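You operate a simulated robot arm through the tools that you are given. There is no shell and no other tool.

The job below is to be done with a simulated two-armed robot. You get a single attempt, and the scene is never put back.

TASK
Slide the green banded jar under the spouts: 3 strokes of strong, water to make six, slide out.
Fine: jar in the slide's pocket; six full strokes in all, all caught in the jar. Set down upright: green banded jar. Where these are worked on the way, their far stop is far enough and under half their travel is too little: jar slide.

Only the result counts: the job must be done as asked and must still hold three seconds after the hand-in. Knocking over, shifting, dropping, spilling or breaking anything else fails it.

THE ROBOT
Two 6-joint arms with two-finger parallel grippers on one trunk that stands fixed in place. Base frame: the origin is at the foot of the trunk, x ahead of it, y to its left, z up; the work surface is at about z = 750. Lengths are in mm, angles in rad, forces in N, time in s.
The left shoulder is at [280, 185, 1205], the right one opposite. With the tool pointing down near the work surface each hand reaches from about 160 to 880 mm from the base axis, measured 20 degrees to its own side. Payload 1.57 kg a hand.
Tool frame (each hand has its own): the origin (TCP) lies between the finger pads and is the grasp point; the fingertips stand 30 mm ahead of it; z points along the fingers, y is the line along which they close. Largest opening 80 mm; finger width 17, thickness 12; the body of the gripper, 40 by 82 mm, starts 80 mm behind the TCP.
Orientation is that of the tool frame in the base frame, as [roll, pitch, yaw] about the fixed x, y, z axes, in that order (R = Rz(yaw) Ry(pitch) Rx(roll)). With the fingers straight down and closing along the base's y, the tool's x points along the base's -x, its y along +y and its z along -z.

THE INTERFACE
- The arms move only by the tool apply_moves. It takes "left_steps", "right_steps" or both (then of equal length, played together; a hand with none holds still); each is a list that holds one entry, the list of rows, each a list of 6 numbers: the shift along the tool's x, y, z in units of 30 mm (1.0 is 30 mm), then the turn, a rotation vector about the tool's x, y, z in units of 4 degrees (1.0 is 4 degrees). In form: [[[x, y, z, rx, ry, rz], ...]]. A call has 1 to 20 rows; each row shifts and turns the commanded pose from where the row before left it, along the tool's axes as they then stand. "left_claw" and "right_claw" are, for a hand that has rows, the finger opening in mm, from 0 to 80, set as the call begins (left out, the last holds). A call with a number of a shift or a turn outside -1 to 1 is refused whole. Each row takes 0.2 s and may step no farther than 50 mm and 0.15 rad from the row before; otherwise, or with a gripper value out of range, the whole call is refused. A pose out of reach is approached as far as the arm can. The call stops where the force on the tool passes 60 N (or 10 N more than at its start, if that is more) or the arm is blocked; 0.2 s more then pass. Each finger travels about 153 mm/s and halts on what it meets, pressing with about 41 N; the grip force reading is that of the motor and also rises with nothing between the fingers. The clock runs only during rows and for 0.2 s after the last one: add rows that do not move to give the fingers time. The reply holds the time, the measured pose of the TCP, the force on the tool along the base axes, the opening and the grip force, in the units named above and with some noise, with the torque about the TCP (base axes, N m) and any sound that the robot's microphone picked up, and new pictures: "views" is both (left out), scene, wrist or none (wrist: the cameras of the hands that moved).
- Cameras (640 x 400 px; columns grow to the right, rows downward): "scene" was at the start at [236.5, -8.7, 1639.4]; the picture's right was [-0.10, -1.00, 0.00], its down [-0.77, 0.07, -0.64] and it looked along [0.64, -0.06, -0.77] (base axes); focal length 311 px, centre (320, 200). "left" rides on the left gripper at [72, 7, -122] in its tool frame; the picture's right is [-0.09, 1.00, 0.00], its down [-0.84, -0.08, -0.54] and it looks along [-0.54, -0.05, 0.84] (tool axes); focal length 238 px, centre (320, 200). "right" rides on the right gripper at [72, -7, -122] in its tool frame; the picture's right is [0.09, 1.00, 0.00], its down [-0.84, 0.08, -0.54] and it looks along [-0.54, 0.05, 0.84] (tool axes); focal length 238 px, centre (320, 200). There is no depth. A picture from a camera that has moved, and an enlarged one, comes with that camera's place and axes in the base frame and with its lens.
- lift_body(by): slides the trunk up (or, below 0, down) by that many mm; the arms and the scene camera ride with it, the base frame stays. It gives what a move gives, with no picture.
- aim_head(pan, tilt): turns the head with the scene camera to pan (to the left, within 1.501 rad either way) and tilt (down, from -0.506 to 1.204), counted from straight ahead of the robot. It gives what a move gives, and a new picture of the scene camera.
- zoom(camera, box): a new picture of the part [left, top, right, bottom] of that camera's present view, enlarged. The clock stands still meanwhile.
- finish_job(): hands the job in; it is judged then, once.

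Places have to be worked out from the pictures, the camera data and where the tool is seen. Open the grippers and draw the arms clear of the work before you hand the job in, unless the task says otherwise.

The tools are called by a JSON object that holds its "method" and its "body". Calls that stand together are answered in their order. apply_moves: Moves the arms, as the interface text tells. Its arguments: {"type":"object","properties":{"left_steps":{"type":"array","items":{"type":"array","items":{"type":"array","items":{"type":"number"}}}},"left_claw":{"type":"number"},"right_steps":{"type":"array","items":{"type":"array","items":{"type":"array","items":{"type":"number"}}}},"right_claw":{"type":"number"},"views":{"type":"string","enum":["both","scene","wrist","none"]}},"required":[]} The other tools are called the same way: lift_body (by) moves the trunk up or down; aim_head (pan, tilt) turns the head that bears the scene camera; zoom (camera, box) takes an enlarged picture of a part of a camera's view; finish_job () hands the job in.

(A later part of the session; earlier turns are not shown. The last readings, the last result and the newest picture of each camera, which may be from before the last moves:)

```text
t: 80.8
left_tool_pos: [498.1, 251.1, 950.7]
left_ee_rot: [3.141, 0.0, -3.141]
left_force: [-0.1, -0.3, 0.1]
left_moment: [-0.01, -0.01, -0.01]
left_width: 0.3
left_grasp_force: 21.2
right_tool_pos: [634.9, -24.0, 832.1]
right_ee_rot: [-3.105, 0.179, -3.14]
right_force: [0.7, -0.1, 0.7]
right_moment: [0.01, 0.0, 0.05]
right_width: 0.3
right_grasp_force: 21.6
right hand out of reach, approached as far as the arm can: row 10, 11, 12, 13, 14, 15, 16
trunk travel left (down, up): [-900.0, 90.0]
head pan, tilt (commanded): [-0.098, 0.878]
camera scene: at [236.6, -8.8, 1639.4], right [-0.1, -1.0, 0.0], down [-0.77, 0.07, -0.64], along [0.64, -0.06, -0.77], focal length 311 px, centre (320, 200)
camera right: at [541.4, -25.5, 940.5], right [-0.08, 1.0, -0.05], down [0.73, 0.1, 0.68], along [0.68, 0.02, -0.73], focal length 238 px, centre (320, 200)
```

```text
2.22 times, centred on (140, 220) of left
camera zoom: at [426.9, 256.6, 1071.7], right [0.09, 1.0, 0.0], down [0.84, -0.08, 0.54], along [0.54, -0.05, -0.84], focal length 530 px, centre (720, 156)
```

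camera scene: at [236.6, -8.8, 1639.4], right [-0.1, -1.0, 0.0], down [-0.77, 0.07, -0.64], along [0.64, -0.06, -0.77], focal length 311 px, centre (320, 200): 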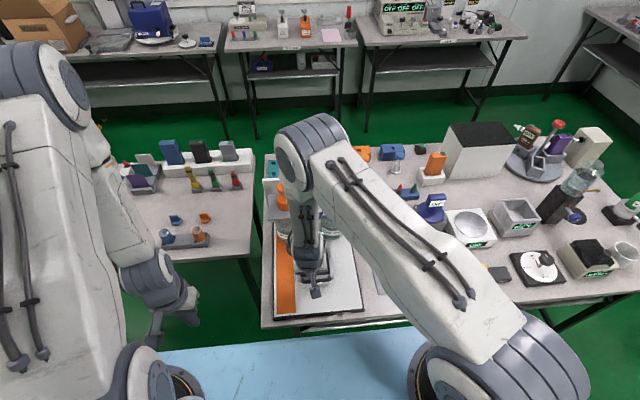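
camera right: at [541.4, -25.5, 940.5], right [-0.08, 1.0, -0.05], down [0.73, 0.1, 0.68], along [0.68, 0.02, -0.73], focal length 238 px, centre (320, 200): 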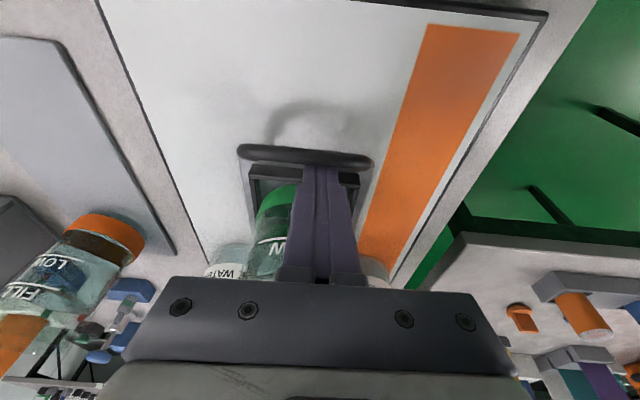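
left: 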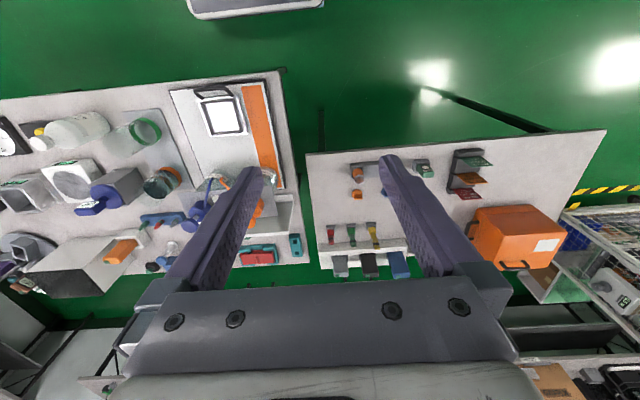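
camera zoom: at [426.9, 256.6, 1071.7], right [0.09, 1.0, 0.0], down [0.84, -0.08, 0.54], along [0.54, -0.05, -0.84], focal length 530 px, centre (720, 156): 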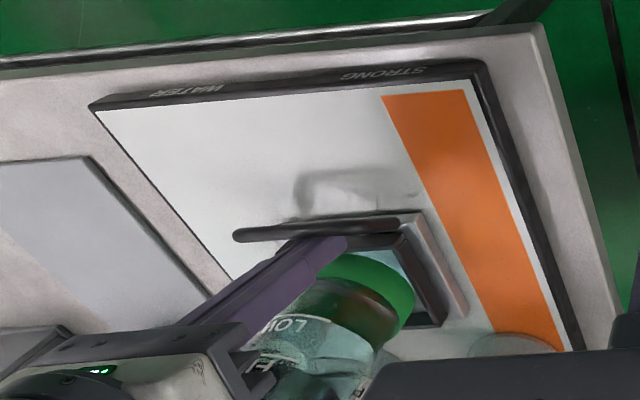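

The tilted wrist hit a reach limit, so only ~35 mm of travel came out, with the jar fine. I'll un-tilt the hand to vertical in place (vertical was reachable along this whole path), recentring in y and easing slightly off the bar.

{"method": "apply_moves", "body": {"right_steps": [[[-0.1, 0, 0.03, 0, 0, 0], [-0.02, -0.1, 0.04, -0.13, 0.64, 0], [-0.02, -0.1, 0.04, -0.13, 0.64, 0], [-0.02, -0.1, 0.04, -0.13, 0.64, 0], [-0.02, -0.1, 0.04, -0.13, 0.64, 0], [0, 0, 0, 0, 0, 0]]], "views": "both"}}

{"method": "zoom", "body": {"camera": "right", "box": [220, 90, 420, 250]}}

{"method": "zoom", "body": {"camera": "left", "box": [40, 130, 240, 310]}}

```text
t: 82.2
left_tool_pos: [496.9, 250.9, 949.6]
left_ee_rot: [3.14, 0.0, 3.141]
left_force: [0.3, 0.0, -0.1]
left_moment: [0.01, 0.0, -0.02]
left_width: 0.0
left_grasp_force: 21.3
right_tool_pos: [638.8, -34.4, 829.6]
right_ee_rot: [-3.115, 0.079, 3.138]
right_force: [-0.8, 2.9, 8.8]
right_moment: [-0.22, -0.36, 0.07]
right_width: 0.0
right_grasp_force: 21.4
right hand out of reach, approached as far as the arm can: row 5
trunk travel left (down, up): [-900.0, 90.0]
head pan, tilt (commanded): [-0.098, 0.878]
camera scene: at [236.0, -8.5, 1639.6], right [-0.1, -1.0, 0.0], down [-0.77, 0.07, -0.64], along [0.64, -0.06, -0.77], focal length 311 px, centre (320, 200)
camera right: at [556.8, -38.6, 946.4], right [-0.09, 1.0, -0.03], down [0.79, 0.09, 0.6], along [0.6, 0.03, -0.8], focal length 238 px, centre (320, 200)
```

scene: 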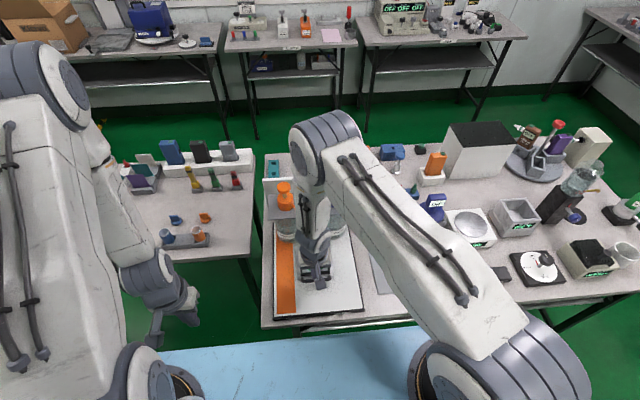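
right: 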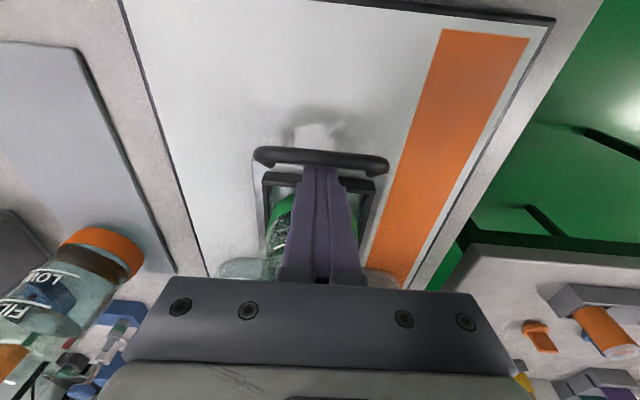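

```text
2.50 times, centred on (320, 170) of right
camera zoom: at [556.8, -38.6, 946.4], right [-0.09, 1.0, -0.03], down [0.79, 0.09, 0.6], along [0.6, 0.03, -0.8], focal length 596 px, centre (320, 275)
```

zoom: 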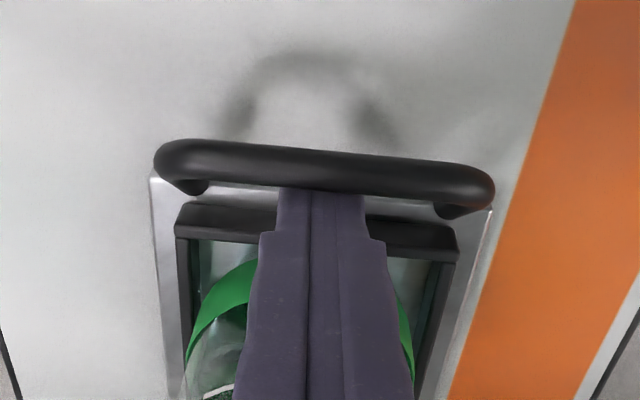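

```text
2.22 times, centred on (140, 220) of left
camera zoom: at [426.5, 256.8, 1071.9], right [0.09, 1.0, 0.0], down [0.84, -0.08, 0.54], along [0.54, -0.05, -0.84], focal length 530 px, centre (720, 156)
```

zoom: 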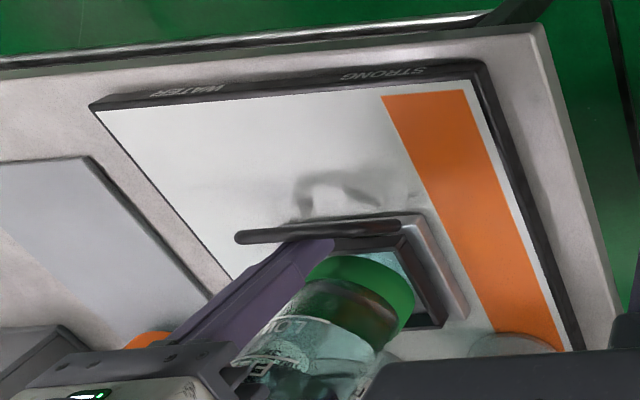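

A contact force appeared (Fz≈9 N, moment indicating something ahead of the TCP, likely the hand body on the jar rim). I first lift the hand straight up by ~12 mm to clear it, then look.

{"method": "apply_moves", "body": {"right_steps": [[[0.01, 0, -0.2, 0, 0, 0], [0.01, 0, -0.2, 0, 0, 0], [0, 0, 0, 0, 0, 0]]], "views": "both"}}

{"method": "zoom", "body": {"camera": "scene", "box": [265, 190, 365, 300]}}

{"method": "zoom", "body": {"camera": "left", "box": [0, 180, 200, 400]}}

```text
t: 83.0
left_tool_pos: [497.9, 250.6, 950.3]
left_ee_rot: [-3.14, 0.001, 3.142]
left_force: [-0.6, -0.1, -0.2]
left_moment: [0.03, 0.04, -0.05]
left_width: 0.0
left_grasp_force: 21.2
right_tool_pos: [639.2, -42.3, 831.2]
right_ee_rot: [-3.1, 0.061, 3.138]
right_force: [0.8, 0.9, 1.1]
right_moment: [-0.03, -0.04, 0.01]
right_width: 0.0
right_grasp_force: 21.1
right hand out of reach, approached as far as the arm can: row 1, 2
trunk travel left (down, up): [-900.0, 90.0]
head pan, tilt (commanded): [-0.098, 0.878]
camera scene: at [236.5, -8.7, 1639.3], right [-0.1, -1.0, 0.0], down [-0.77, 0.07, -0.64], along [0.64, -0.06, -0.77], focal length 311 px, centre (320, 200)
camera right: at [558.9, -42.8, 948.7], right [-0.09, 1.0, -0.05], down [0.8, 0.1, 0.59], along [0.59, 0.01, -0.81], focal length 238 px, centre (320, 200)
```

scene: 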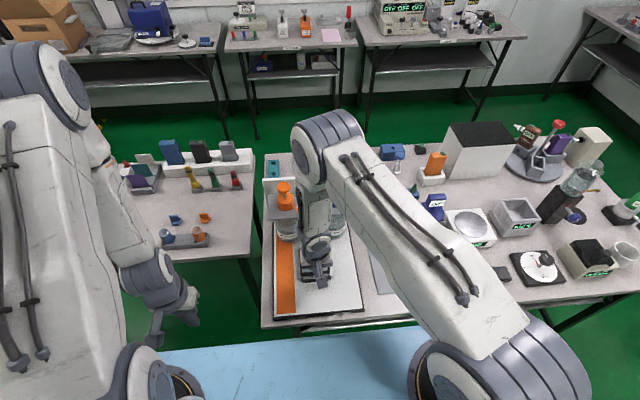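
right: 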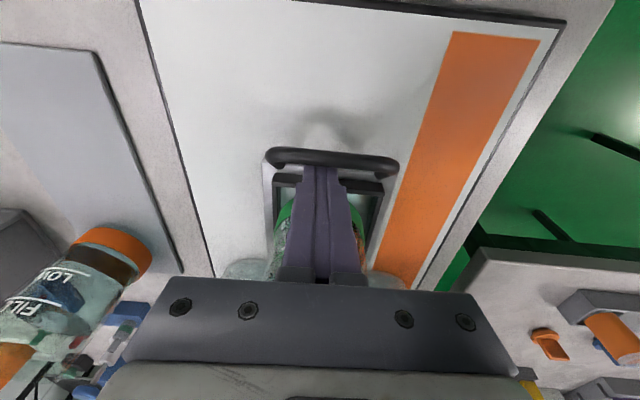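

```text
3.64 times, centred on (315, 245) of scene
camera zoom: at [236.5, -8.7, 1639.3], right [-0.1, -1.0, 0.0], down [-0.77, 0.07, -0.64], along [0.64, -0.06, -0.77], focal length 1131 px, centre (338, 36)
```

zoom: 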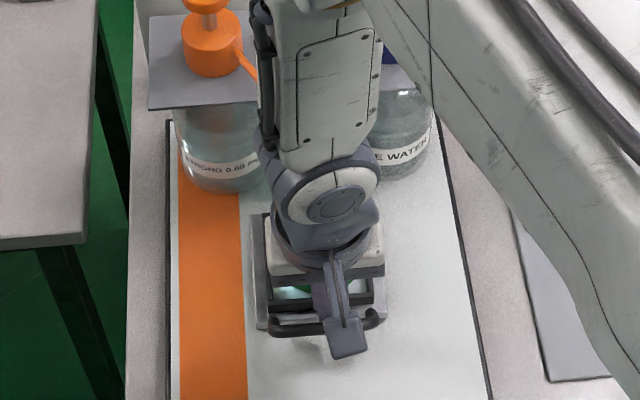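

```text
1.82 times, centred on (100, 290) of left
camera zoom: at [426.9, 256.5, 1071.6], right [0.09, 1.0, 0.0], down [0.84, -0.08, 0.54], along [0.54, -0.05, -0.84], focal length 433 px, centre (720, 36)
```

zoom: 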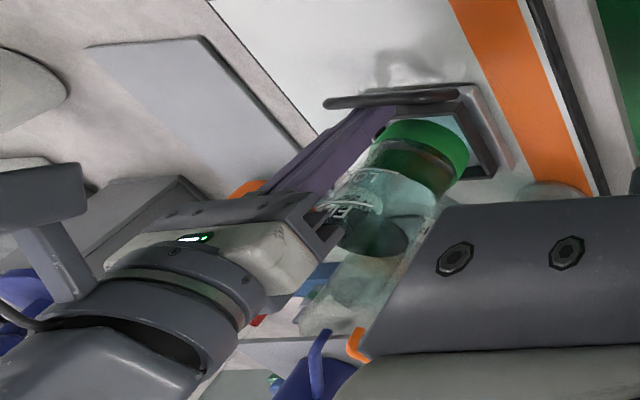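

The hand is clear of the rim now, but the arm is in an awkward wrist configuration near a limit. I raise the trunk 60 mm, which extracts the hand straight up without any sideways motion.

{"method": "lift_body", "body": {"by": 60}}

{"method": "zoom", "body": {"camera": "left", "box": [0, 150, 240, 400]}}

{"method": "zoom", "body": {"camera": "right", "box": [200, 90, 440, 280]}}

```text
t: 84.0
left_tool_pos: [498.1, 250.7, 1009.6]
left_ee_rot: [3.14, -0.001, 3.141]
left_force: [1.0, 0.0, -0.3]
left_moment: [0.01, -0.01, -0.04]
left_width: 0.0
left_grasp_force: 21.4
right_tool_pos: [639.4, -41.0, 889.9]
right_ee_rot: [-3.101, 0.063, 3.139]
right_force: [0.7, -0.5, -0.2]
right_moment: [0.0, 0.0, 0.01]
right_width: 0.1
right_grasp_force: 21.8
trunk travel left (down, up): [-960.0, 30.0]
head pan, tilt (commanded): [-0.098, 0.878]
```

```text
1.60 times, centred on (120, 275) of left
camera zoom: at [427.0, 256.6, 1131.5], right [0.09, 1.0, 0.0], down [0.84, -0.08, 0.54], along [0.54, -0.05, -0.84], focal length 381 px, centre (640, 80)
```

zoom: 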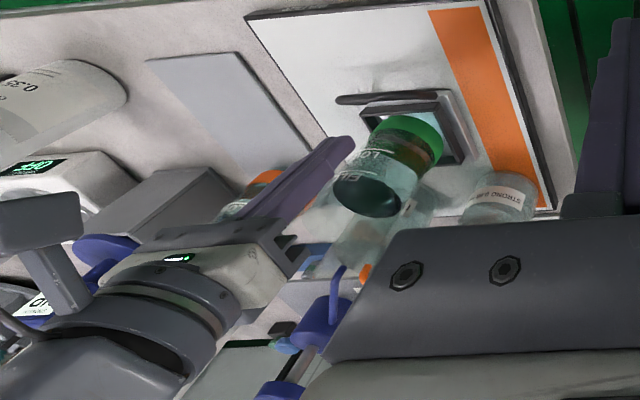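

```text
2.11 times, centred on (320, 185) of right
camera zoom: at [559.4, -42.3, 1008.9], right [-0.09, 1.0, -0.05], down [0.8, 0.1, 0.59], along [0.59, 0.01, -0.81], focal length 502 px, centre (320, 232)
```

zoom: 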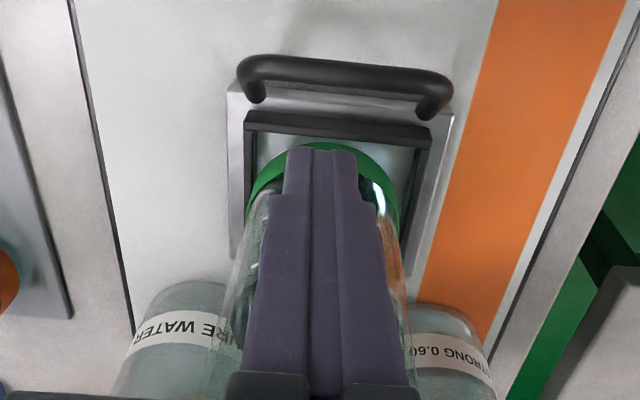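

The hand is clear above the handle and the jar stands upright with its level intact. I now move the right hand up and level it to vertical, away from the jar.

{"method": "apply_moves", "body": {"right_steps": [[[0, 0, -0.5, 0, 0, 0], [0, 0, -0.5, 0, 0, 0], [0, 0, -0.5, 0, 0, 0], [0, 0, -0.5, 0, 0, 0], [0, 0, -0.5, 0, 0, 0], [0, 0, 0, 0, 0, 0]]], "views": "scene"}}

```text
t: 85.4
left_tool_pos: [498.7, 251.3, 1009.3]
left_ee_rot: [-3.141, -0.001, 3.14]
left_force: [1.1, 0.8, 0.1]
left_moment: [0.01, 0.04, -0.03]
left_width: 0.0
left_grasp_force: 21.7
right_tool_pos: [636.2, -36.9, 966.2]
right_ee_rot: [-3.101, 0.063, 3.136]
right_force: [0.0, 0.6, 0.2]
right_moment: [0.01, 0.0, -0.01]
right_width: 0.0
right_grasp_force: 21.4
trunk travel left (down, up): [-960.0, 30.0]
head pan, tilt (commanded): [-0.098, 0.878]
camera scene: at [236.4, -8.7, 1699.4], right [-0.1, -1.0, 0.0], down [-0.77, 0.07, -0.64], along [0.64, -0.06, -0.77], focal length 311 px, centre (320, 200)
```

scene: 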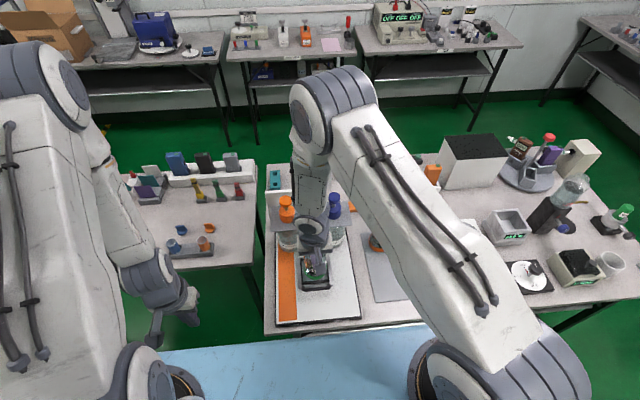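

Moving up works fine. Now I rotate the hand back to exactly vertical here.

{"method": "apply_moves", "body": {"right_steps": [[[0, 0, -0.3, 0, 0, 0], [0, 0, 0, -0.29, 0.45, 0], [0, 0, 0, -0.29, 0.45, 0], [0, 0, 0, 0, 0, 0]]], "views": "none"}}

```text
t: 86.4
left_tool_pos: [497.8, 250.6, 1009.9]
left_ee_rot: [3.14, 0.0, 3.141]
left_force: [-1.2, -1.1, 0.0]
left_moment: [0.02, 0.01, -0.01]
left_width: 0.1
left_grasp_force: 20.8
right_tool_pos: [633.6, -39.2, 976.1]
right_ee_rot: [-3.118, 0.024, 3.135]
right_force: [0.0, 0.0, -0.3]
right_moment: [0.03, 0.0, 0.02]
right_width: 0.3
right_grasp_force: 20.9
trunk travel left (down, up): [-960.0, 30.0]
head pan, tilt (commanded): [-0.098, 0.878]
```

Nearly level; a small residual rotation remains, so I correct it while moving back and up to a clean spot.

{"method": "apply_moves", "body": {"right_steps": [[[0.3, 0, -0.3, 0, 0, 0], [0.3, 0, -0.3, 0, 0, 0], [0, 0, 0, -0.34, 0.34, 0], [0, 0, 0, 0, 0, 0]]], "views": "none"}}

```text
t: 87.4
left_tool_pos: [497.3, 249.2, 1010.2]
left_ee_rot: [3.141, -0.001, -3.141]
left_force: [-1.0, -0.1, -0.2]
left_moment: [0.02, 0.02, 0.01]
left_width: 0.0
left_grasp_force: 21.0
right_tool_pos: [616.9, -36.8, 991.7]
right_ee_rot: [3.118, -0.025, 3.14]
right_force: [-0.3, 0.2, -0.5]
right_moment: [0.03, 0.02, 0.01]
right_width: 0.1
right_grasp_force: 20.9
trunk travel left (down, up): [-960.0, 30.0]
head pan, tilt (commanded): [-0.098, 0.878]
```

That overshot by the same amount (the earlier reading lagged), so I reverse it and take a view to locate the bar.

{"method": "apply_moves", "body": {"right_steps": [[[0, 0, 0, 0.34, -0.34, 0], [0, 0, 0, 0, 0, 0], [0, 0, 0, 0, 0, 0]]], "views": "both"}}

{"method": "zoom", "body": {"camera": "right", "box": [220, 60, 420, 220]}}

{"method": "zoom", "body": {"camera": "left", "box": [60, 150, 220, 290]}}

{"method": "zoom", "body": {"camera": "scene", "box": [260, 180, 380, 320]}}

```text
t: 88.2
left_tool_pos: [497.7, 250.6, 1009.5]
left_ee_rot: [3.142, 0.0, 3.142]
left_force: [-0.9, 0.1, -0.5]
left_moment: [0.01, 0.0, -0.01]
left_width: 0.0
left_grasp_force: 21.3
right_tool_pos: [616.4, -37.0, 993.0]
right_ee_rot: [-3.141, 0.0, 3.138]
right_force: [-0.3, 0.3, 0.2]
right_moment: [0.02, 0.02, 0.0]
right_width: 0.1
right_grasp_force: 21.5
trunk travel left (down, up): [-960.0, 30.0]
head pan, tilt (commanded): [-0.098, 0.878]
camera scene: at [236.6, -8.8, 1699.4], right [-0.1, -1.0, 0.0], down [-0.77, 0.07, -0.64], along [0.64, -0.06, -0.77], focal length 311 px, centre (320, 200)
camera right: at [543.7, -43.5, 1115.8], right [-0.09, 1.0, 0.0], down [0.84, 0.07, 0.54], along [0.54, 0.05, -0.84], focal length 238 px, centre (320, 200)
```

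scene: 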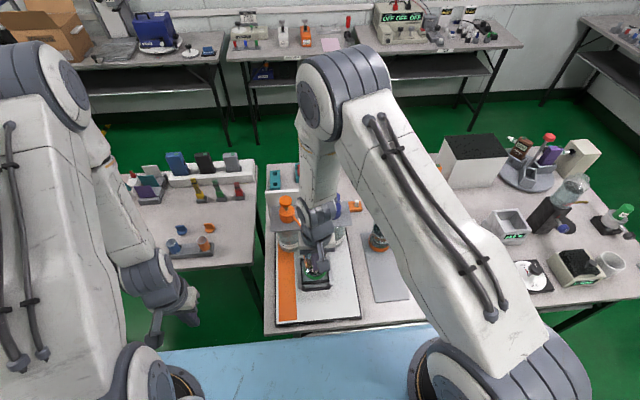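
right: 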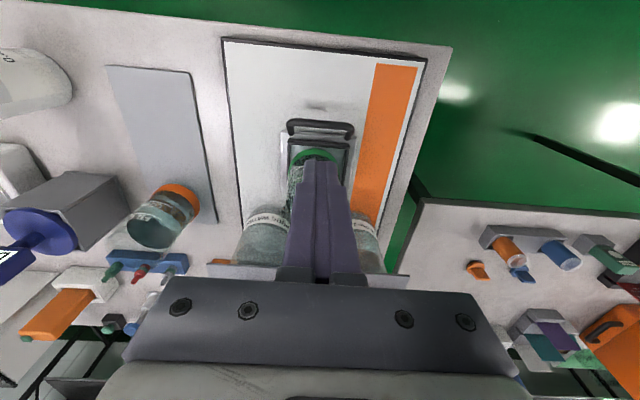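

```text
2.50 times, centred on (320, 140) of right
camera zoom: at [543.7, -43.5, 1115.8], right [-0.09, 1.0, 0.0], down [0.84, 0.07, 0.54], along [0.54, 0.05, -0.84], focal length 596 px, centre (320, 350)
```

zoom: 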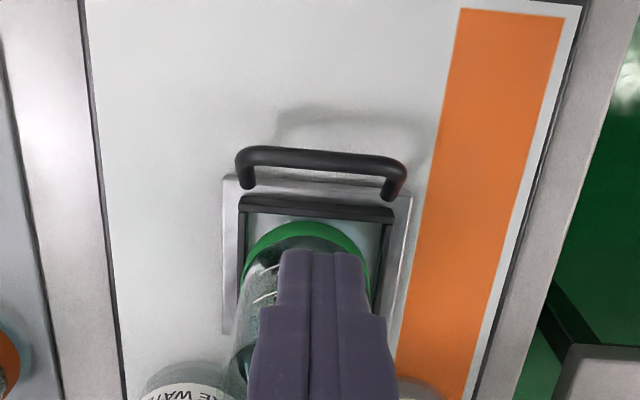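

```text
2.86 times, centred on (140, 220) of left
camera zoom: at [426.9, 256.6, 1131.7], right [0.09, 1.0, 0.0], down [0.84, -0.08, 0.54], along [0.54, -0.05, -0.84], focal length 681 px, centre (834, 143)
```

zoom: 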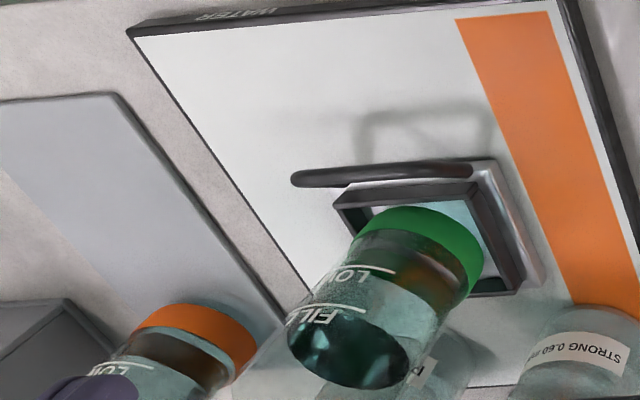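

```text
2.86 times, centred on (320, 250) of scene
camera zoom: at [236.6, -8.8, 1699.4], right [-0.1, -1.0, 0.0], down [-0.77, 0.07, -0.64], along [0.64, -0.06, -0.77], focal length 888 px, centre (320, 57)
```

zoom: 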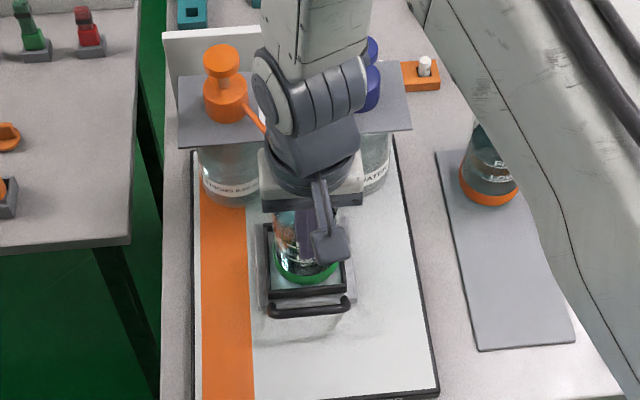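

The hand is vertical again in the normal arm posture; jar level sits at FILL and the bar is at x≈624, z≈815–823. I lower the trunk back to its original height (hand goes to z≈933, clear of everything).

{"method": "lift_body", "body": {"by": -60}}

```text
t: 89.2
left_tool_pos: [498.2, 251.8, 949.4]
left_ee_rot: [-3.141, 0.001, -3.141]
left_force: [-0.2, 0.2, 0.9]
left_moment: [0.01, -0.01, 0.0]
left_width: 0.0
left_grasp_force: 21.6
right_tool_pos: [616.3, -37.1, 933.6]
right_ee_rot: [3.14, 0.0, 3.138]
right_force: [-0.4, 0.1, 0.2]
right_moment: [0.02, -0.01, -0.02]
right_width: 0.0
right_grasp_force: 21.4
trunk travel left (down, up): [-900.0, 90.0]
head pan, tilt (commanded): [-0.098, 0.878]
```

I shift forward 24 mm to x≈640 (finger between bar and jar) and descend to z≈850, then verify.

{"method": "apply_moves", "body": {"right_steps": [[[-0.4, 0, 0, 0, 0, 0], [-0.4, 0, 0, 0, 0, 0], [0, 0, 0.56, 0, 0, 0], [0, 0, 0.56, 0, 0, 0], [0, 0, 0.56, 0, 0, 0], [0, 0, 0.56, 0, 0, 0], [0, 0, 0.55, 0, 0, 0], [0, 0, 0, 0, 0, 0]]], "views": "both"}}

{"method": "zoom", "body": {"camera": "right", "box": [220, 90, 420, 250]}}

{"method": "zoom", "body": {"camera": "left", "box": [20, 160, 220, 340]}}

```text
t: 91.0
left_tool_pos: [497.7, 252.5, 949.6]
left_ee_rot: [3.14, -0.002, 3.141]
left_force: [0.1, 0.4, -0.1]
left_moment: [-0.01, -0.04, 0.04]
left_width: 0.2
left_grasp_force: 21.3
right_tool_pos: [642.9, -35.9, 849.7]
right_ee_rot: [3.141, 0.001, 3.138]
right_force: [0.3, 0.4, -0.3]
right_moment: [-0.01, 0.01, 0.02]
right_width: 0.0
right_grasp_force: 21.3
trunk travel left (down, up): [-900.0, 90.0]
head pan, tilt (commanded): [-0.098, 0.878]
camera scene: at [236.6, -8.7, 1639.4], right [-0.1, -1.0, 0.0], down [-0.77, 0.07, -0.64], along [0.64, -0.06, -0.77], focal length 311 px, centre (320, 200)
camera right: at [569.3, -43.5, 972.2], right [-0.09, 1.0, 0.0], down [0.84, 0.07, 0.54], along [0.54, 0.05, -0.84], focal length 238 px, centre (320, 200)
```

scene: 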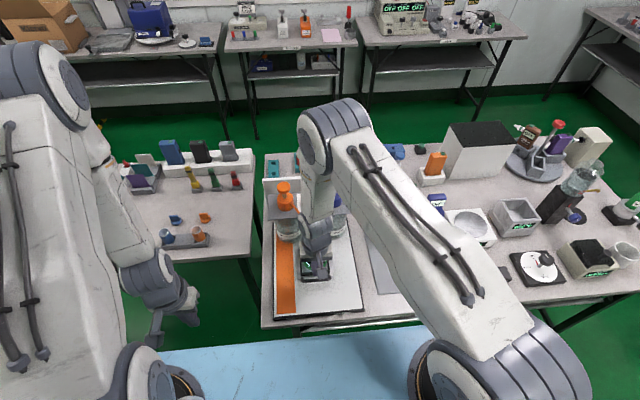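
right: 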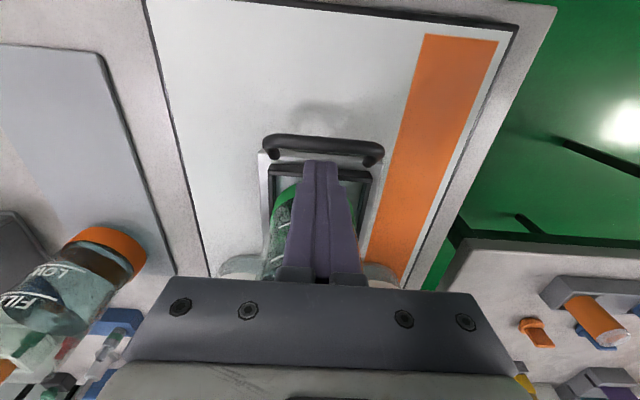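

```text
2.50 times, centred on (320, 170) of right
camera zoom: at [569.3, -43.5, 972.2], right [-0.09, 1.0, 0.0], down [0.84, 0.07, 0.54], along [0.54, 0.05, -0.84], focal length 596 px, centre (320, 275)
```

zoom: 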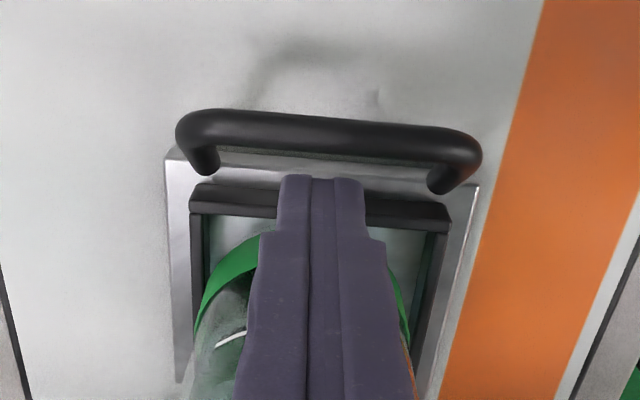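

```text
2.22 times, centred on (120, 250) of left
camera zoom: at [426.9, 256.6, 1071.6], right [0.09, 1.0, 0.0], down [0.84, -0.08, 0.54], along [0.54, -0.05, -0.84], focal length 530 px, centre (764, 89)
```

zoom: 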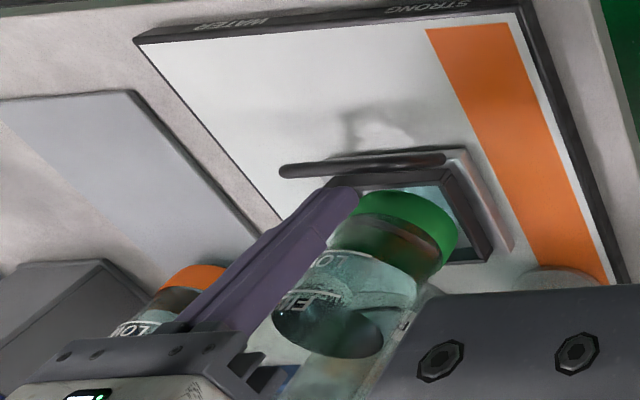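

Finger is correctly between bar (≈624) and jar. I lower 14 mm to z≈836 — tips below the bar, hand body still above the rim — checking the force.

{"method": "apply_moves", "body": {"right_steps": [[[0, 0, 0.2, 0, 0, 0], [0, 0, 0.15, 0, 0, 0], [0, 0, 0.1, 0, 0, 0], [0, 0, 0, 0, 0, 0]]], "views": "wrist"}}

{"method": "zoom", "body": {"camera": "right", "box": [220, 90, 420, 250]}}

{"method": "zoom", "body": {"camera": "left", "box": [20, 160, 220, 340]}}

```text
t: 92.0
left_tool_pos: [497.3, 251.3, 949.8]
left_ee_rot: [3.14, -0.001, 3.14]
left_force: [-0.4, 0.1, 0.2]
left_moment: [0.0, -0.01, 0.0]
left_width: 0.0
left_grasp_force: 21.9
right_tool_pos: [642.1, -37.5, 836.6]
right_ee_rot: [3.142, 0.0, 3.137]
right_force: [0.1, 0.1, 0.6]
right_moment: [0.02, 0.02, 0.01]
right_width: 0.0
right_grasp_force: 21.0
trunk travel left (down, up): [-900.0, 90.0]
head pan, tilt (commanded): [-0.098, 0.878]
camera right: at [568.6, -42.9, 958.7], right [-0.09, 1.0, 0.0], down [0.84, 0.07, 0.54], along [0.54, 0.05, -0.84], focal length 238 px, centre (320, 200)
```

right: 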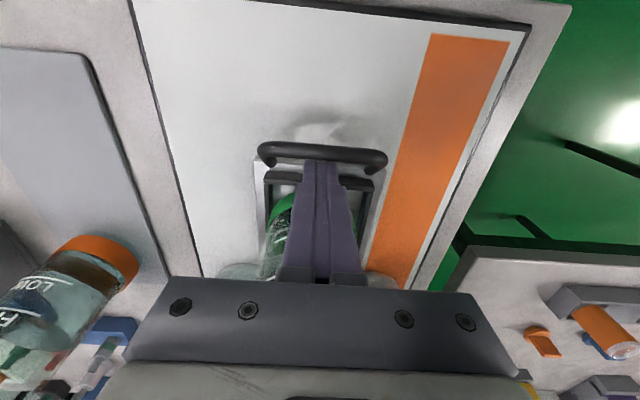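

```text
2.50 times, centred on (320, 170) of right
camera zoom: at [568.6, -42.9, 958.7], right [-0.09, 1.0, 0.0], down [0.84, 0.07, 0.54], along [0.54, 0.05, -0.84], focal length 596 px, centre (320, 275)
```

zoom: 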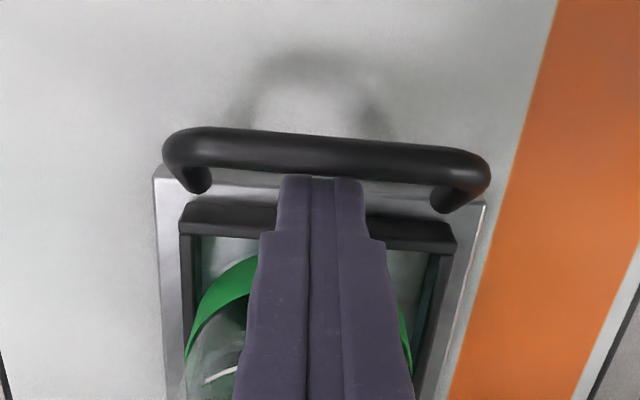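

```text
2.22 times, centred on (120, 250) of left
camera zoom: at [426.9, 256.6, 1071.7], right [0.09, 1.0, 0.0], down [0.84, -0.08, 0.54], along [0.54, -0.05, -0.84], focal length 530 px, centre (764, 89)
```

zoom: 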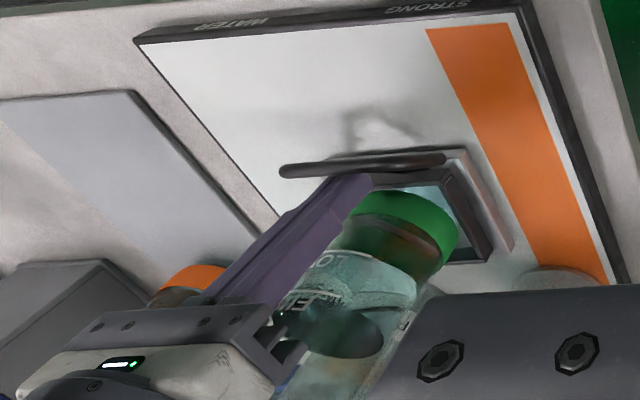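

No contact, tips ≈8 mm below the bar centre. I pull gently with a ramped profile, about 47 mm, keeping the hand vertical.

{"method": "apply_moves", "body": {"right_steps": [[[0.067, 0, 0, 0, 0, 0], [0.067, 0, 0, 0, 0, 0], [0.067, 0, 0, 0, 0, 0], [0.1, 0, 0, 0, 0, 0], [0.133, 0, 0, 0, 0, 0], [0.167, 0, 0, 0, 0, 0], [0.167, 0, 0, 0, 0, 0], [0.167, 0, 0, 0, 0, 0], [0.167, 0, 0, 0, 0, 0], [0.167, 0, 0, 0, 0, 0], [0.133, 0, 0, 0, 0, 0], [0.1, 0, 0, 0, 0, 0], [0.067, 0, 0, 0, 0, 0], [0, 0, 0, 0, 0, 0]]], "views": "both"}}

{"method": "zoom", "body": {"camera": "left", "box": [20, 130, 240, 330]}}

{"method": "zoom", "body": {"camera": "right", "box": [220, 90, 420, 250]}}

```text
t: 95.0
left_tool_pos: [498.2, 250.4, 949.8]
left_ee_rot: [3.14, 0.0, 3.14]
left_force: [0.2, -0.1, 0.2]
left_moment: [0.0, 0.0, 0.02]
left_width: 0.0
left_grasp_force: 21.0
right_tool_pos: [593.8, -36.7, 835.9]
right_ee_rot: [-3.141, 0.0, 3.139]
right_force: [0.2, 0.3, 1.3]
right_moment: [0.02, -0.03, 0.03]
right_width: 0.3
right_grasp_force: 21.4
trunk travel left (down, up): [-900.0, 90.0]
head pan, tilt (commanded): [-0.098, 0.878]
camera scene: at [236.6, -8.7, 1639.4], right [-0.1, -1.0, 0.0], down [-0.77, 0.07, -0.64], along [0.64, -0.06, -0.77], focal length 311 px, centre (320, 200)
camera right: at [520.7, -43.1, 958.5], right [-0.09, 1.0, 0.0], down [0.84, 0.07, 0.54], along [0.54, 0.05, -0.84], focal length 238 px, centre (320, 200)
```

scene: 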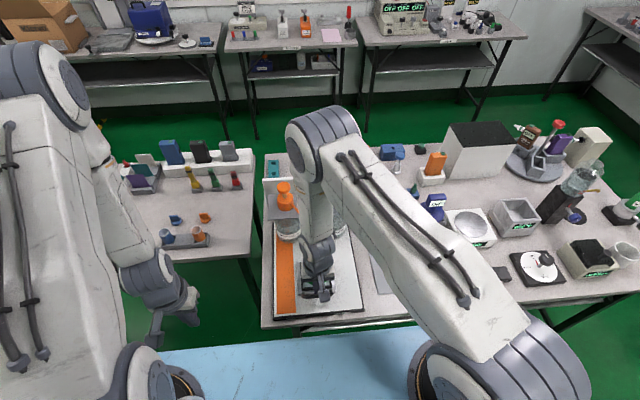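
right: 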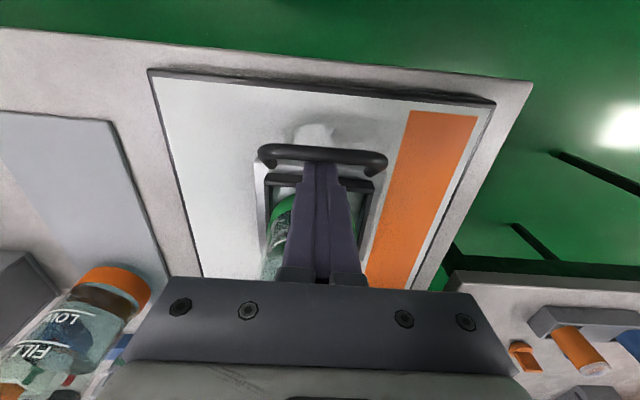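

```text
2.00 times, centred on (130, 230) of left
camera zoom: at [426.9, 256.6, 1071.6], right [0.09, 1.0, 0.0], down [0.84, -0.08, 0.54], along [0.54, -0.05, -0.84], focal length 477 px, centre (700, 140)
```

zoom: 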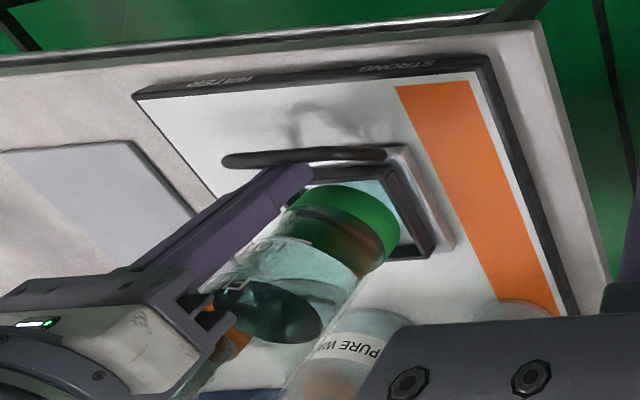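

```text
2.50 times, centred on (320, 170) of right
camera zoom: at [520.7, -43.1, 958.5], right [-0.09, 1.0, 0.0], down [0.84, 0.07, 0.54], along [0.54, 0.05, -0.84], focal length 596 px, centre (320, 275)
```

zoom: 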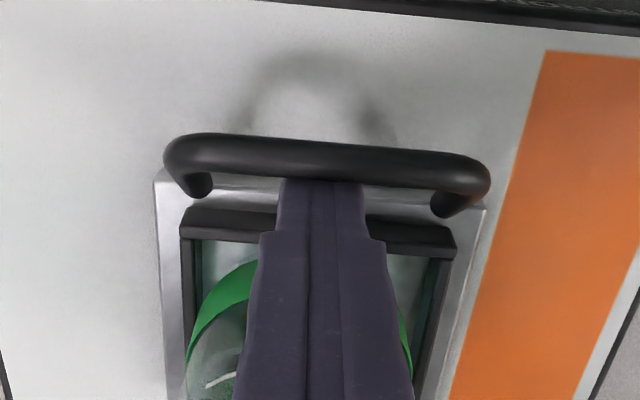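

The slide follows smoothly (bar now ≈580) with the jar upright. I pull the remaining ~33 mm slowly to the original out position.

{"method": "apply_moves", "body": {"right_steps": [[[0.067, 0, 0, 0, 0, 0], [0.1, 0, 0, 0, 0, 0], [0.12, 0, 0, 0, 0, 0], [0.12, 0, 0, 0, 0, 0], [0.12, 0, 0, 0, 0, 0], [0.12, 0, 0, 0, 0, 0], [0.12, 0, 0, 0, 0, 0], [0.1, 0, 0, 0, 0, 0], [0.08, 0, 0, 0, 0, 0], [0.06, 0, 0, 0, 0, 0], [0.05, 0, 0, 0, 0, 0], [0.05, 0, 0, 0, 0, 0], [0, 0, 0, 0, 0, 0]]], "views": "both"}}

{"method": "zoom", "body": {"camera": "left", "box": [20, 110, 240, 310]}}

{"method": "zoom", "body": {"camera": "right", "box": [220, 90, 420, 250]}}

```text
t: 97.8
left_tool_pos: [498.2, 250.4, 948.7]
left_ee_rot: [3.14, 0.001, -3.141]
left_force: [0.3, -0.4, 0.0]
left_moment: [0.02, 0.01, -0.01]
left_width: 0.0
left_grasp_force: 21.3
right_tool_pos: [563.9, -37.0, 835.6]
right_ee_rot: [3.138, 0.005, 3.136]
right_force: [17.1, -4.3, 0.6]
right_moment: [0.02, -0.34, 0.09]
right_width: 0.0
right_grasp_force: 21.3
trunk travel left (down, up): [-900.0, 90.0]
head pan, tilt (commanded): [-0.098, 0.878]
camera scene: at [237.4, -9.0, 1639.3], right [-0.1, -1.0, 0.0], down [-0.77, 0.07, -0.64], along [0.64, -0.06, -0.77], focal length 311 px, centre (320, 200)
camera right: at [489.3, -43.6, 958.1], right [-0.09, 1.0, 0.0], down [0.83, 0.07, 0.55], along [0.54, 0.05, -0.84], focal length 238 px, centre (320, 200)
```

scene: 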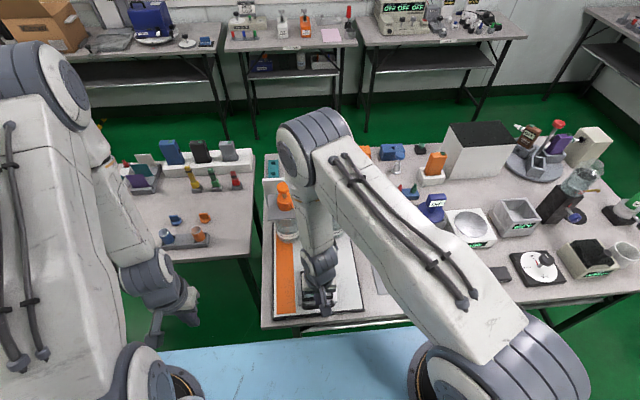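
right: 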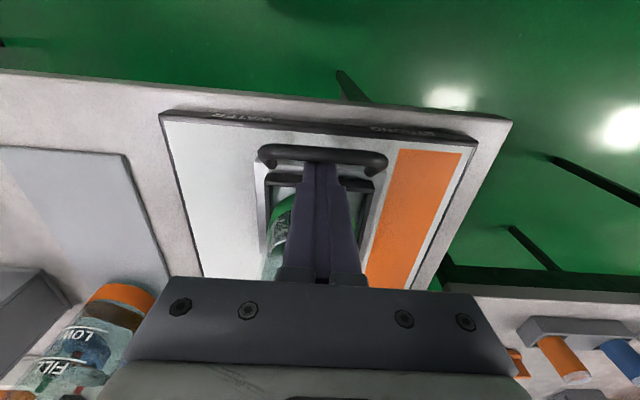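

```text
2.00 times, centred on (130, 210) of left
camera zoom: at [427.5, 256.3, 1071.5], right [0.09, 1.0, 0.0], down [0.84, -0.08, 0.54], along [0.54, -0.05, -0.84], focal length 477 px, centre (700, 180)
```

zoom: 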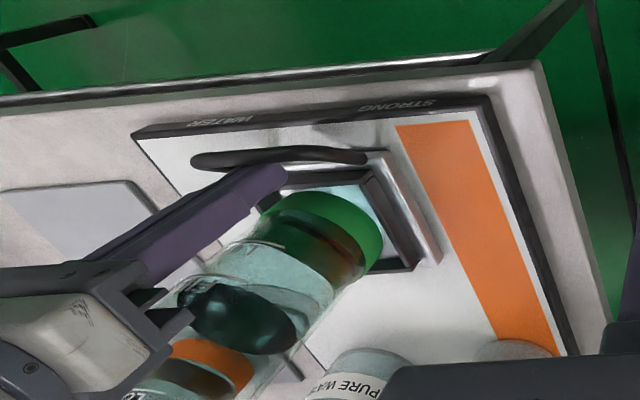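

```text
2.50 times, centred on (320, 170) of right
camera zoom: at [489.3, -43.6, 958.1], right [-0.09, 1.0, 0.0], down [0.83, 0.07, 0.55], along [0.54, 0.05, -0.84], focal length 596 px, centre (320, 275)
```

zoom: 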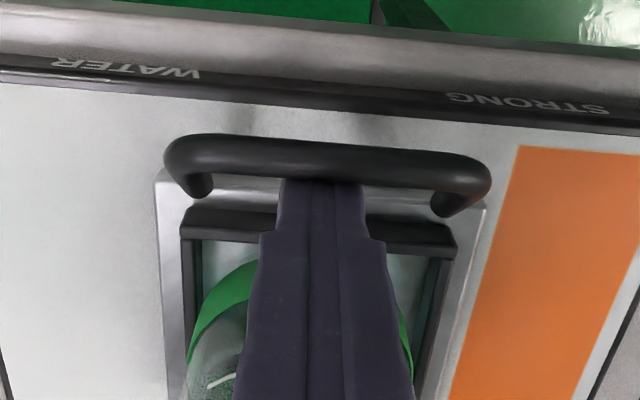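

Fx = +17 N: the slide is back at its near stop. I ease 4 mm off the bar and lift the hand straight up clear of the jar.

{"method": "apply_moves", "body": {"right_steps": [[[-0.08, 0, 0, 0, 0, 0], [-0.08, 0, 0, 0, 0, 0], [0, 0, -0.3, 0, 0, 0], [0, 0, -0.6, 0, 0, 0], [0, 0, -0.9, 0, 0, 0], [0, 0, -0.9, 0, 0, 0], [0, 0, -0.9, 0, 0, 0], [0, 0, -0.9, 0, 0, 0], [0, 0, -0.9, 0, 0, 0], [0, 0, -0.9, 0, 0, 0], [0, 0, 0, 0, 0, 0]]], "views": "both"}}

{"method": "zoom", "body": {"camera": "left", "box": [20, 110, 240, 310]}}

{"method": "zoom", "body": {"camera": "scene", "box": [260, 170, 380, 330]}}

```text
t: 100.2
left_tool_pos: [497.4, 250.8, 950.4]
left_ee_rot: [-3.139, 0.0, 3.141]
left_force: [0.1, -0.1, -0.4]
left_moment: [0.01, -0.04, -0.03]
left_width: 0.0
left_grasp_force: 21.0
right_tool_pos: [565.6, -38.9, 1025.7]
right_ee_rot: [3.141, 0.0, 3.139]
right_force: [-1.4, 0.5, -0.1]
right_moment: [-0.03, 0.02, 0.01]
right_width: 0.1
right_grasp_force: 20.6
trunk travel left (down, up): [-900.0, 90.0]
head pan, tilt (commanded): [-0.098, 0.878]
camera scene: at [236.3, -8.8, 1639.5], right [-0.1, -1.0, 0.0], down [-0.77, 0.07, -0.64], along [0.64, -0.06, -0.77], focal length 311 px, centre (320, 200)
camera right: at [492.6, -44.1, 1148.3], right [-0.09, 1.0, 0.0], down [0.84, 0.07, 0.54], along [0.54, 0.05, -0.84], focal length 238 px, centre (320, 200)
```

scene: 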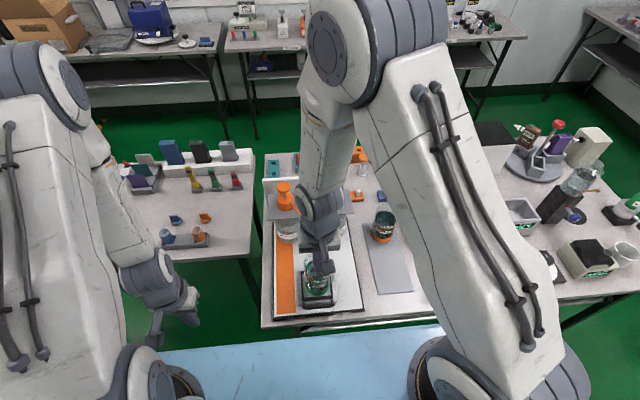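
right: 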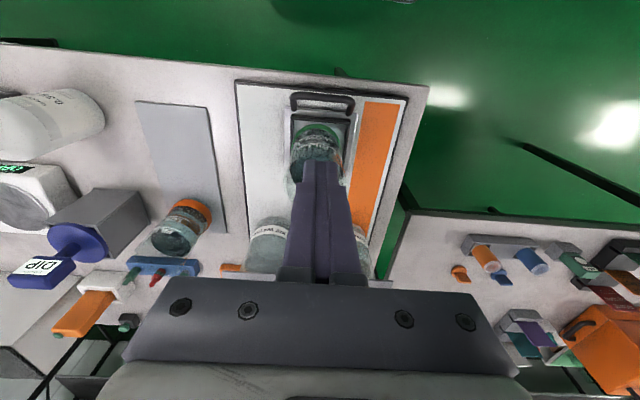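

```text
2.00 times, centred on (130, 210) of left
camera zoom: at [426.7, 256.6, 1071.7], right [0.09, 1.0, 0.0], down [0.84, -0.08, 0.54], along [0.54, -0.05, -0.84], focal length 477 px, centre (700, 180)
```

zoom: 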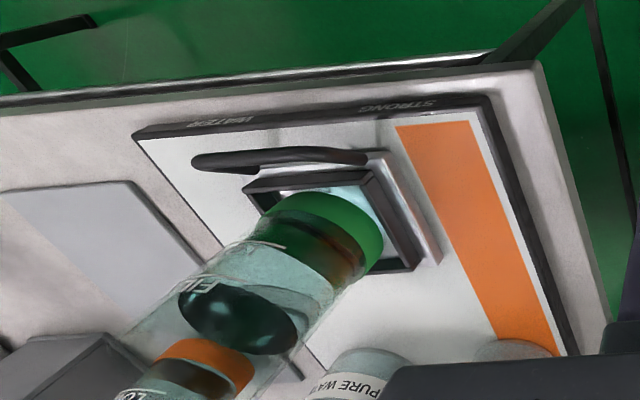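

```text
2.50 times, centred on (320, 250) of scene
camera zoom: at [236.3, -8.8, 1639.5], right [-0.1, -1.0, 0.0], down [-0.77, 0.07, -0.64], along [0.64, -0.06, -0.77], focal length 777 px, centre (320, 75)
```

zoom: 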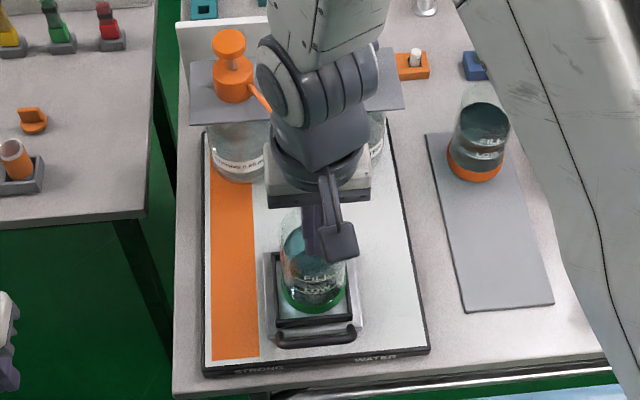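

The jar stands upright in the pocket with the slide fully out and the liquid at the fill line. I draw both arms up and clear, opening both grippers.

{"method": "apply_moves", "body": {"right_steps": [[[0, 0, -0.9, 0, 0, 0], [0, 0, -0.9, 0, 0, 0], [0, 0, -0.9, 0, 0, 0], [0.08, -0.85, -0.65, 0, 0, 0], [0.08, -0.85, -0.65, 0, 0, 0], [0.08, -0.85, -0.65, 0, 0, 0], [0.08, -0.85, -0.65, 0, 0, 0], [0.08, -0.85, -0.65, 0, 0, 0], [0.08, -0.85, -0.65, 0, 0, 0], [0.08, -0.85, -0.65, 0, 0, 0], [0.08, -0.85, -0.65, 0, 0, 0], [0.08, -0.85, -0.65, 0, 0, 0], [0.08, -0.85, -0.65, 0, 0, 0], [0, 0, 0, 0, 0, 0]]], "left_steps": [[[-0.146, -0.034, -0.9, 0, 0, 0], [-0.146, -0.034, -0.9, 0, 0, 0], [-0.146, -0.034, -0.9, 0, 0, 0], [-0.146, -0.034, -0.9, 0, 0, 0], [-0.146, -0.034, -0.9, 0, 0, 0], [-0.146, -0.034, -0.9, 0, 0, 0], [-0.146, -0.034, -0.9, 0, 0, 0], [-0.146, -0.034, -0.9, 0, 0, 0], [-0.146, -0.034, -0.9, 0, 0, 0], [-0.146, -0.034, -0.9, 0, 0, 0], [-0.146, -0.034, -0.9, 0, 0, 0], [-0.146, -0.034, -0.9, 0, 0, 0], [-0.146, -0.034, -0.9, 0, 0, 0], [-0.146, -0.034, -0.9, 0, 0, 0]]], "right_claw": 80, "left_claw": 80, "views": "both"}}

{"method": "zoom", "body": {"camera": "scene", "box": [255, 150, 435, 330]}}

{"method": "zoom", "body": {"camera": "scene", "box": [285, 240, 350, 320]}}

```text
t: 103.2
left_tool_pos: [563.2, 240.3, 1327.9]
left_ee_rot: [3.141, 0.001, 3.141]
left_force: [-0.1, -0.1, -0.6]
left_moment: [-0.02, -0.03, 0.0]
left_width: 80.0
left_grasp_force: 0.1
left hand out of reach, approached as far as the arm can: row 3
right_tool_pos: [542.8, -291.6, 1298.8]
right_ee_rot: [3.141, 0.0, 3.138]
right_force: [-0.3, 0.4, 0.2]
right_moment: [-0.02, -0.04, -0.03]
right_width: 79.9
right_grasp_force: 0.0
trunk travel left (down, up): [-900.0, 90.0]
head pan, tilt (commanded): [-0.098, 0.878]
camera scene: at [236.4, -8.9, 1639.4], right [-0.1, -1.0, 0.0], down [-0.77, 0.07, -0.64], along [0.64, -0.06, -0.77], focal length 311 px, centre (320, 200)
camera right: at [469.0, -298.8, 1422.5], right [-0.09, 1.0, 0.0], down [0.84, 0.07, 0.54], along [0.54, 0.05, -0.84], focal length 238 px, centre (320, 200)
camera left: at [491.5, 244.7, 1449.9], right [0.09, 1.0, 0.0], down [0.84, -0.08, 0.54], along [0.54, -0.05, -0.84], focal length 238 px, centre (320, 200)
```

scene: 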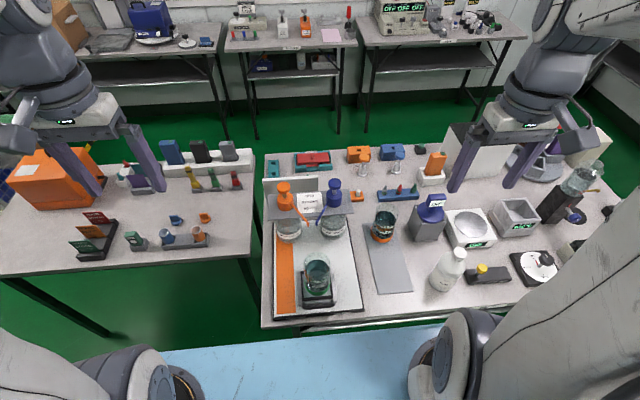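
right: 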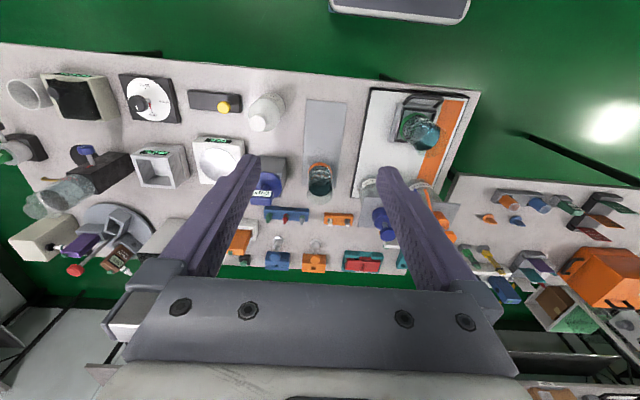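
left: 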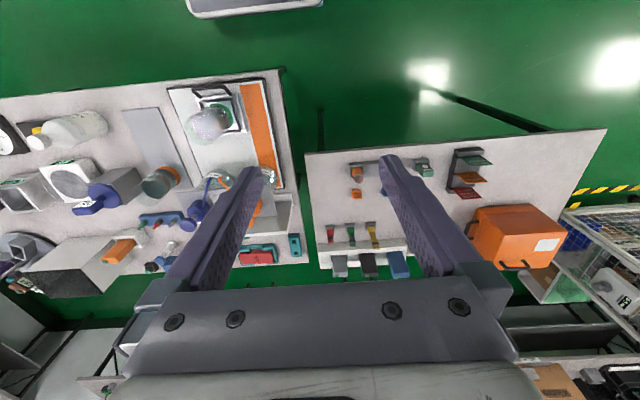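

```text
2.22 times, centred on (345, 240) of scene
camera zoom: at [236.4, -8.9, 1639.4], right [-0.1, -1.0, 0.0], down [-0.77, 0.07, -0.64], along [0.64, -0.06, -0.77], focal length 691 px, centre (264, 111)
```

zoom: 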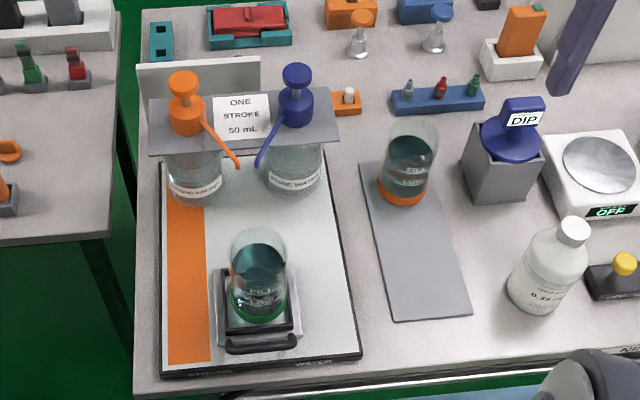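

```text
5.00 times, centred on (318, 280) of scene
camera zoom: at [236.4, -8.9, 1639.4], right [-0.1, -1.0, 0.0], down [-0.77, 0.07, -0.64], along [0.64, -0.06, -0.77], focal length 1555 px, centre (332, -200)
```

zoom: 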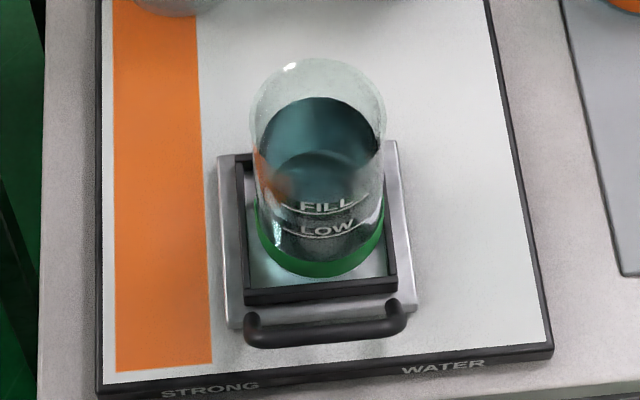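

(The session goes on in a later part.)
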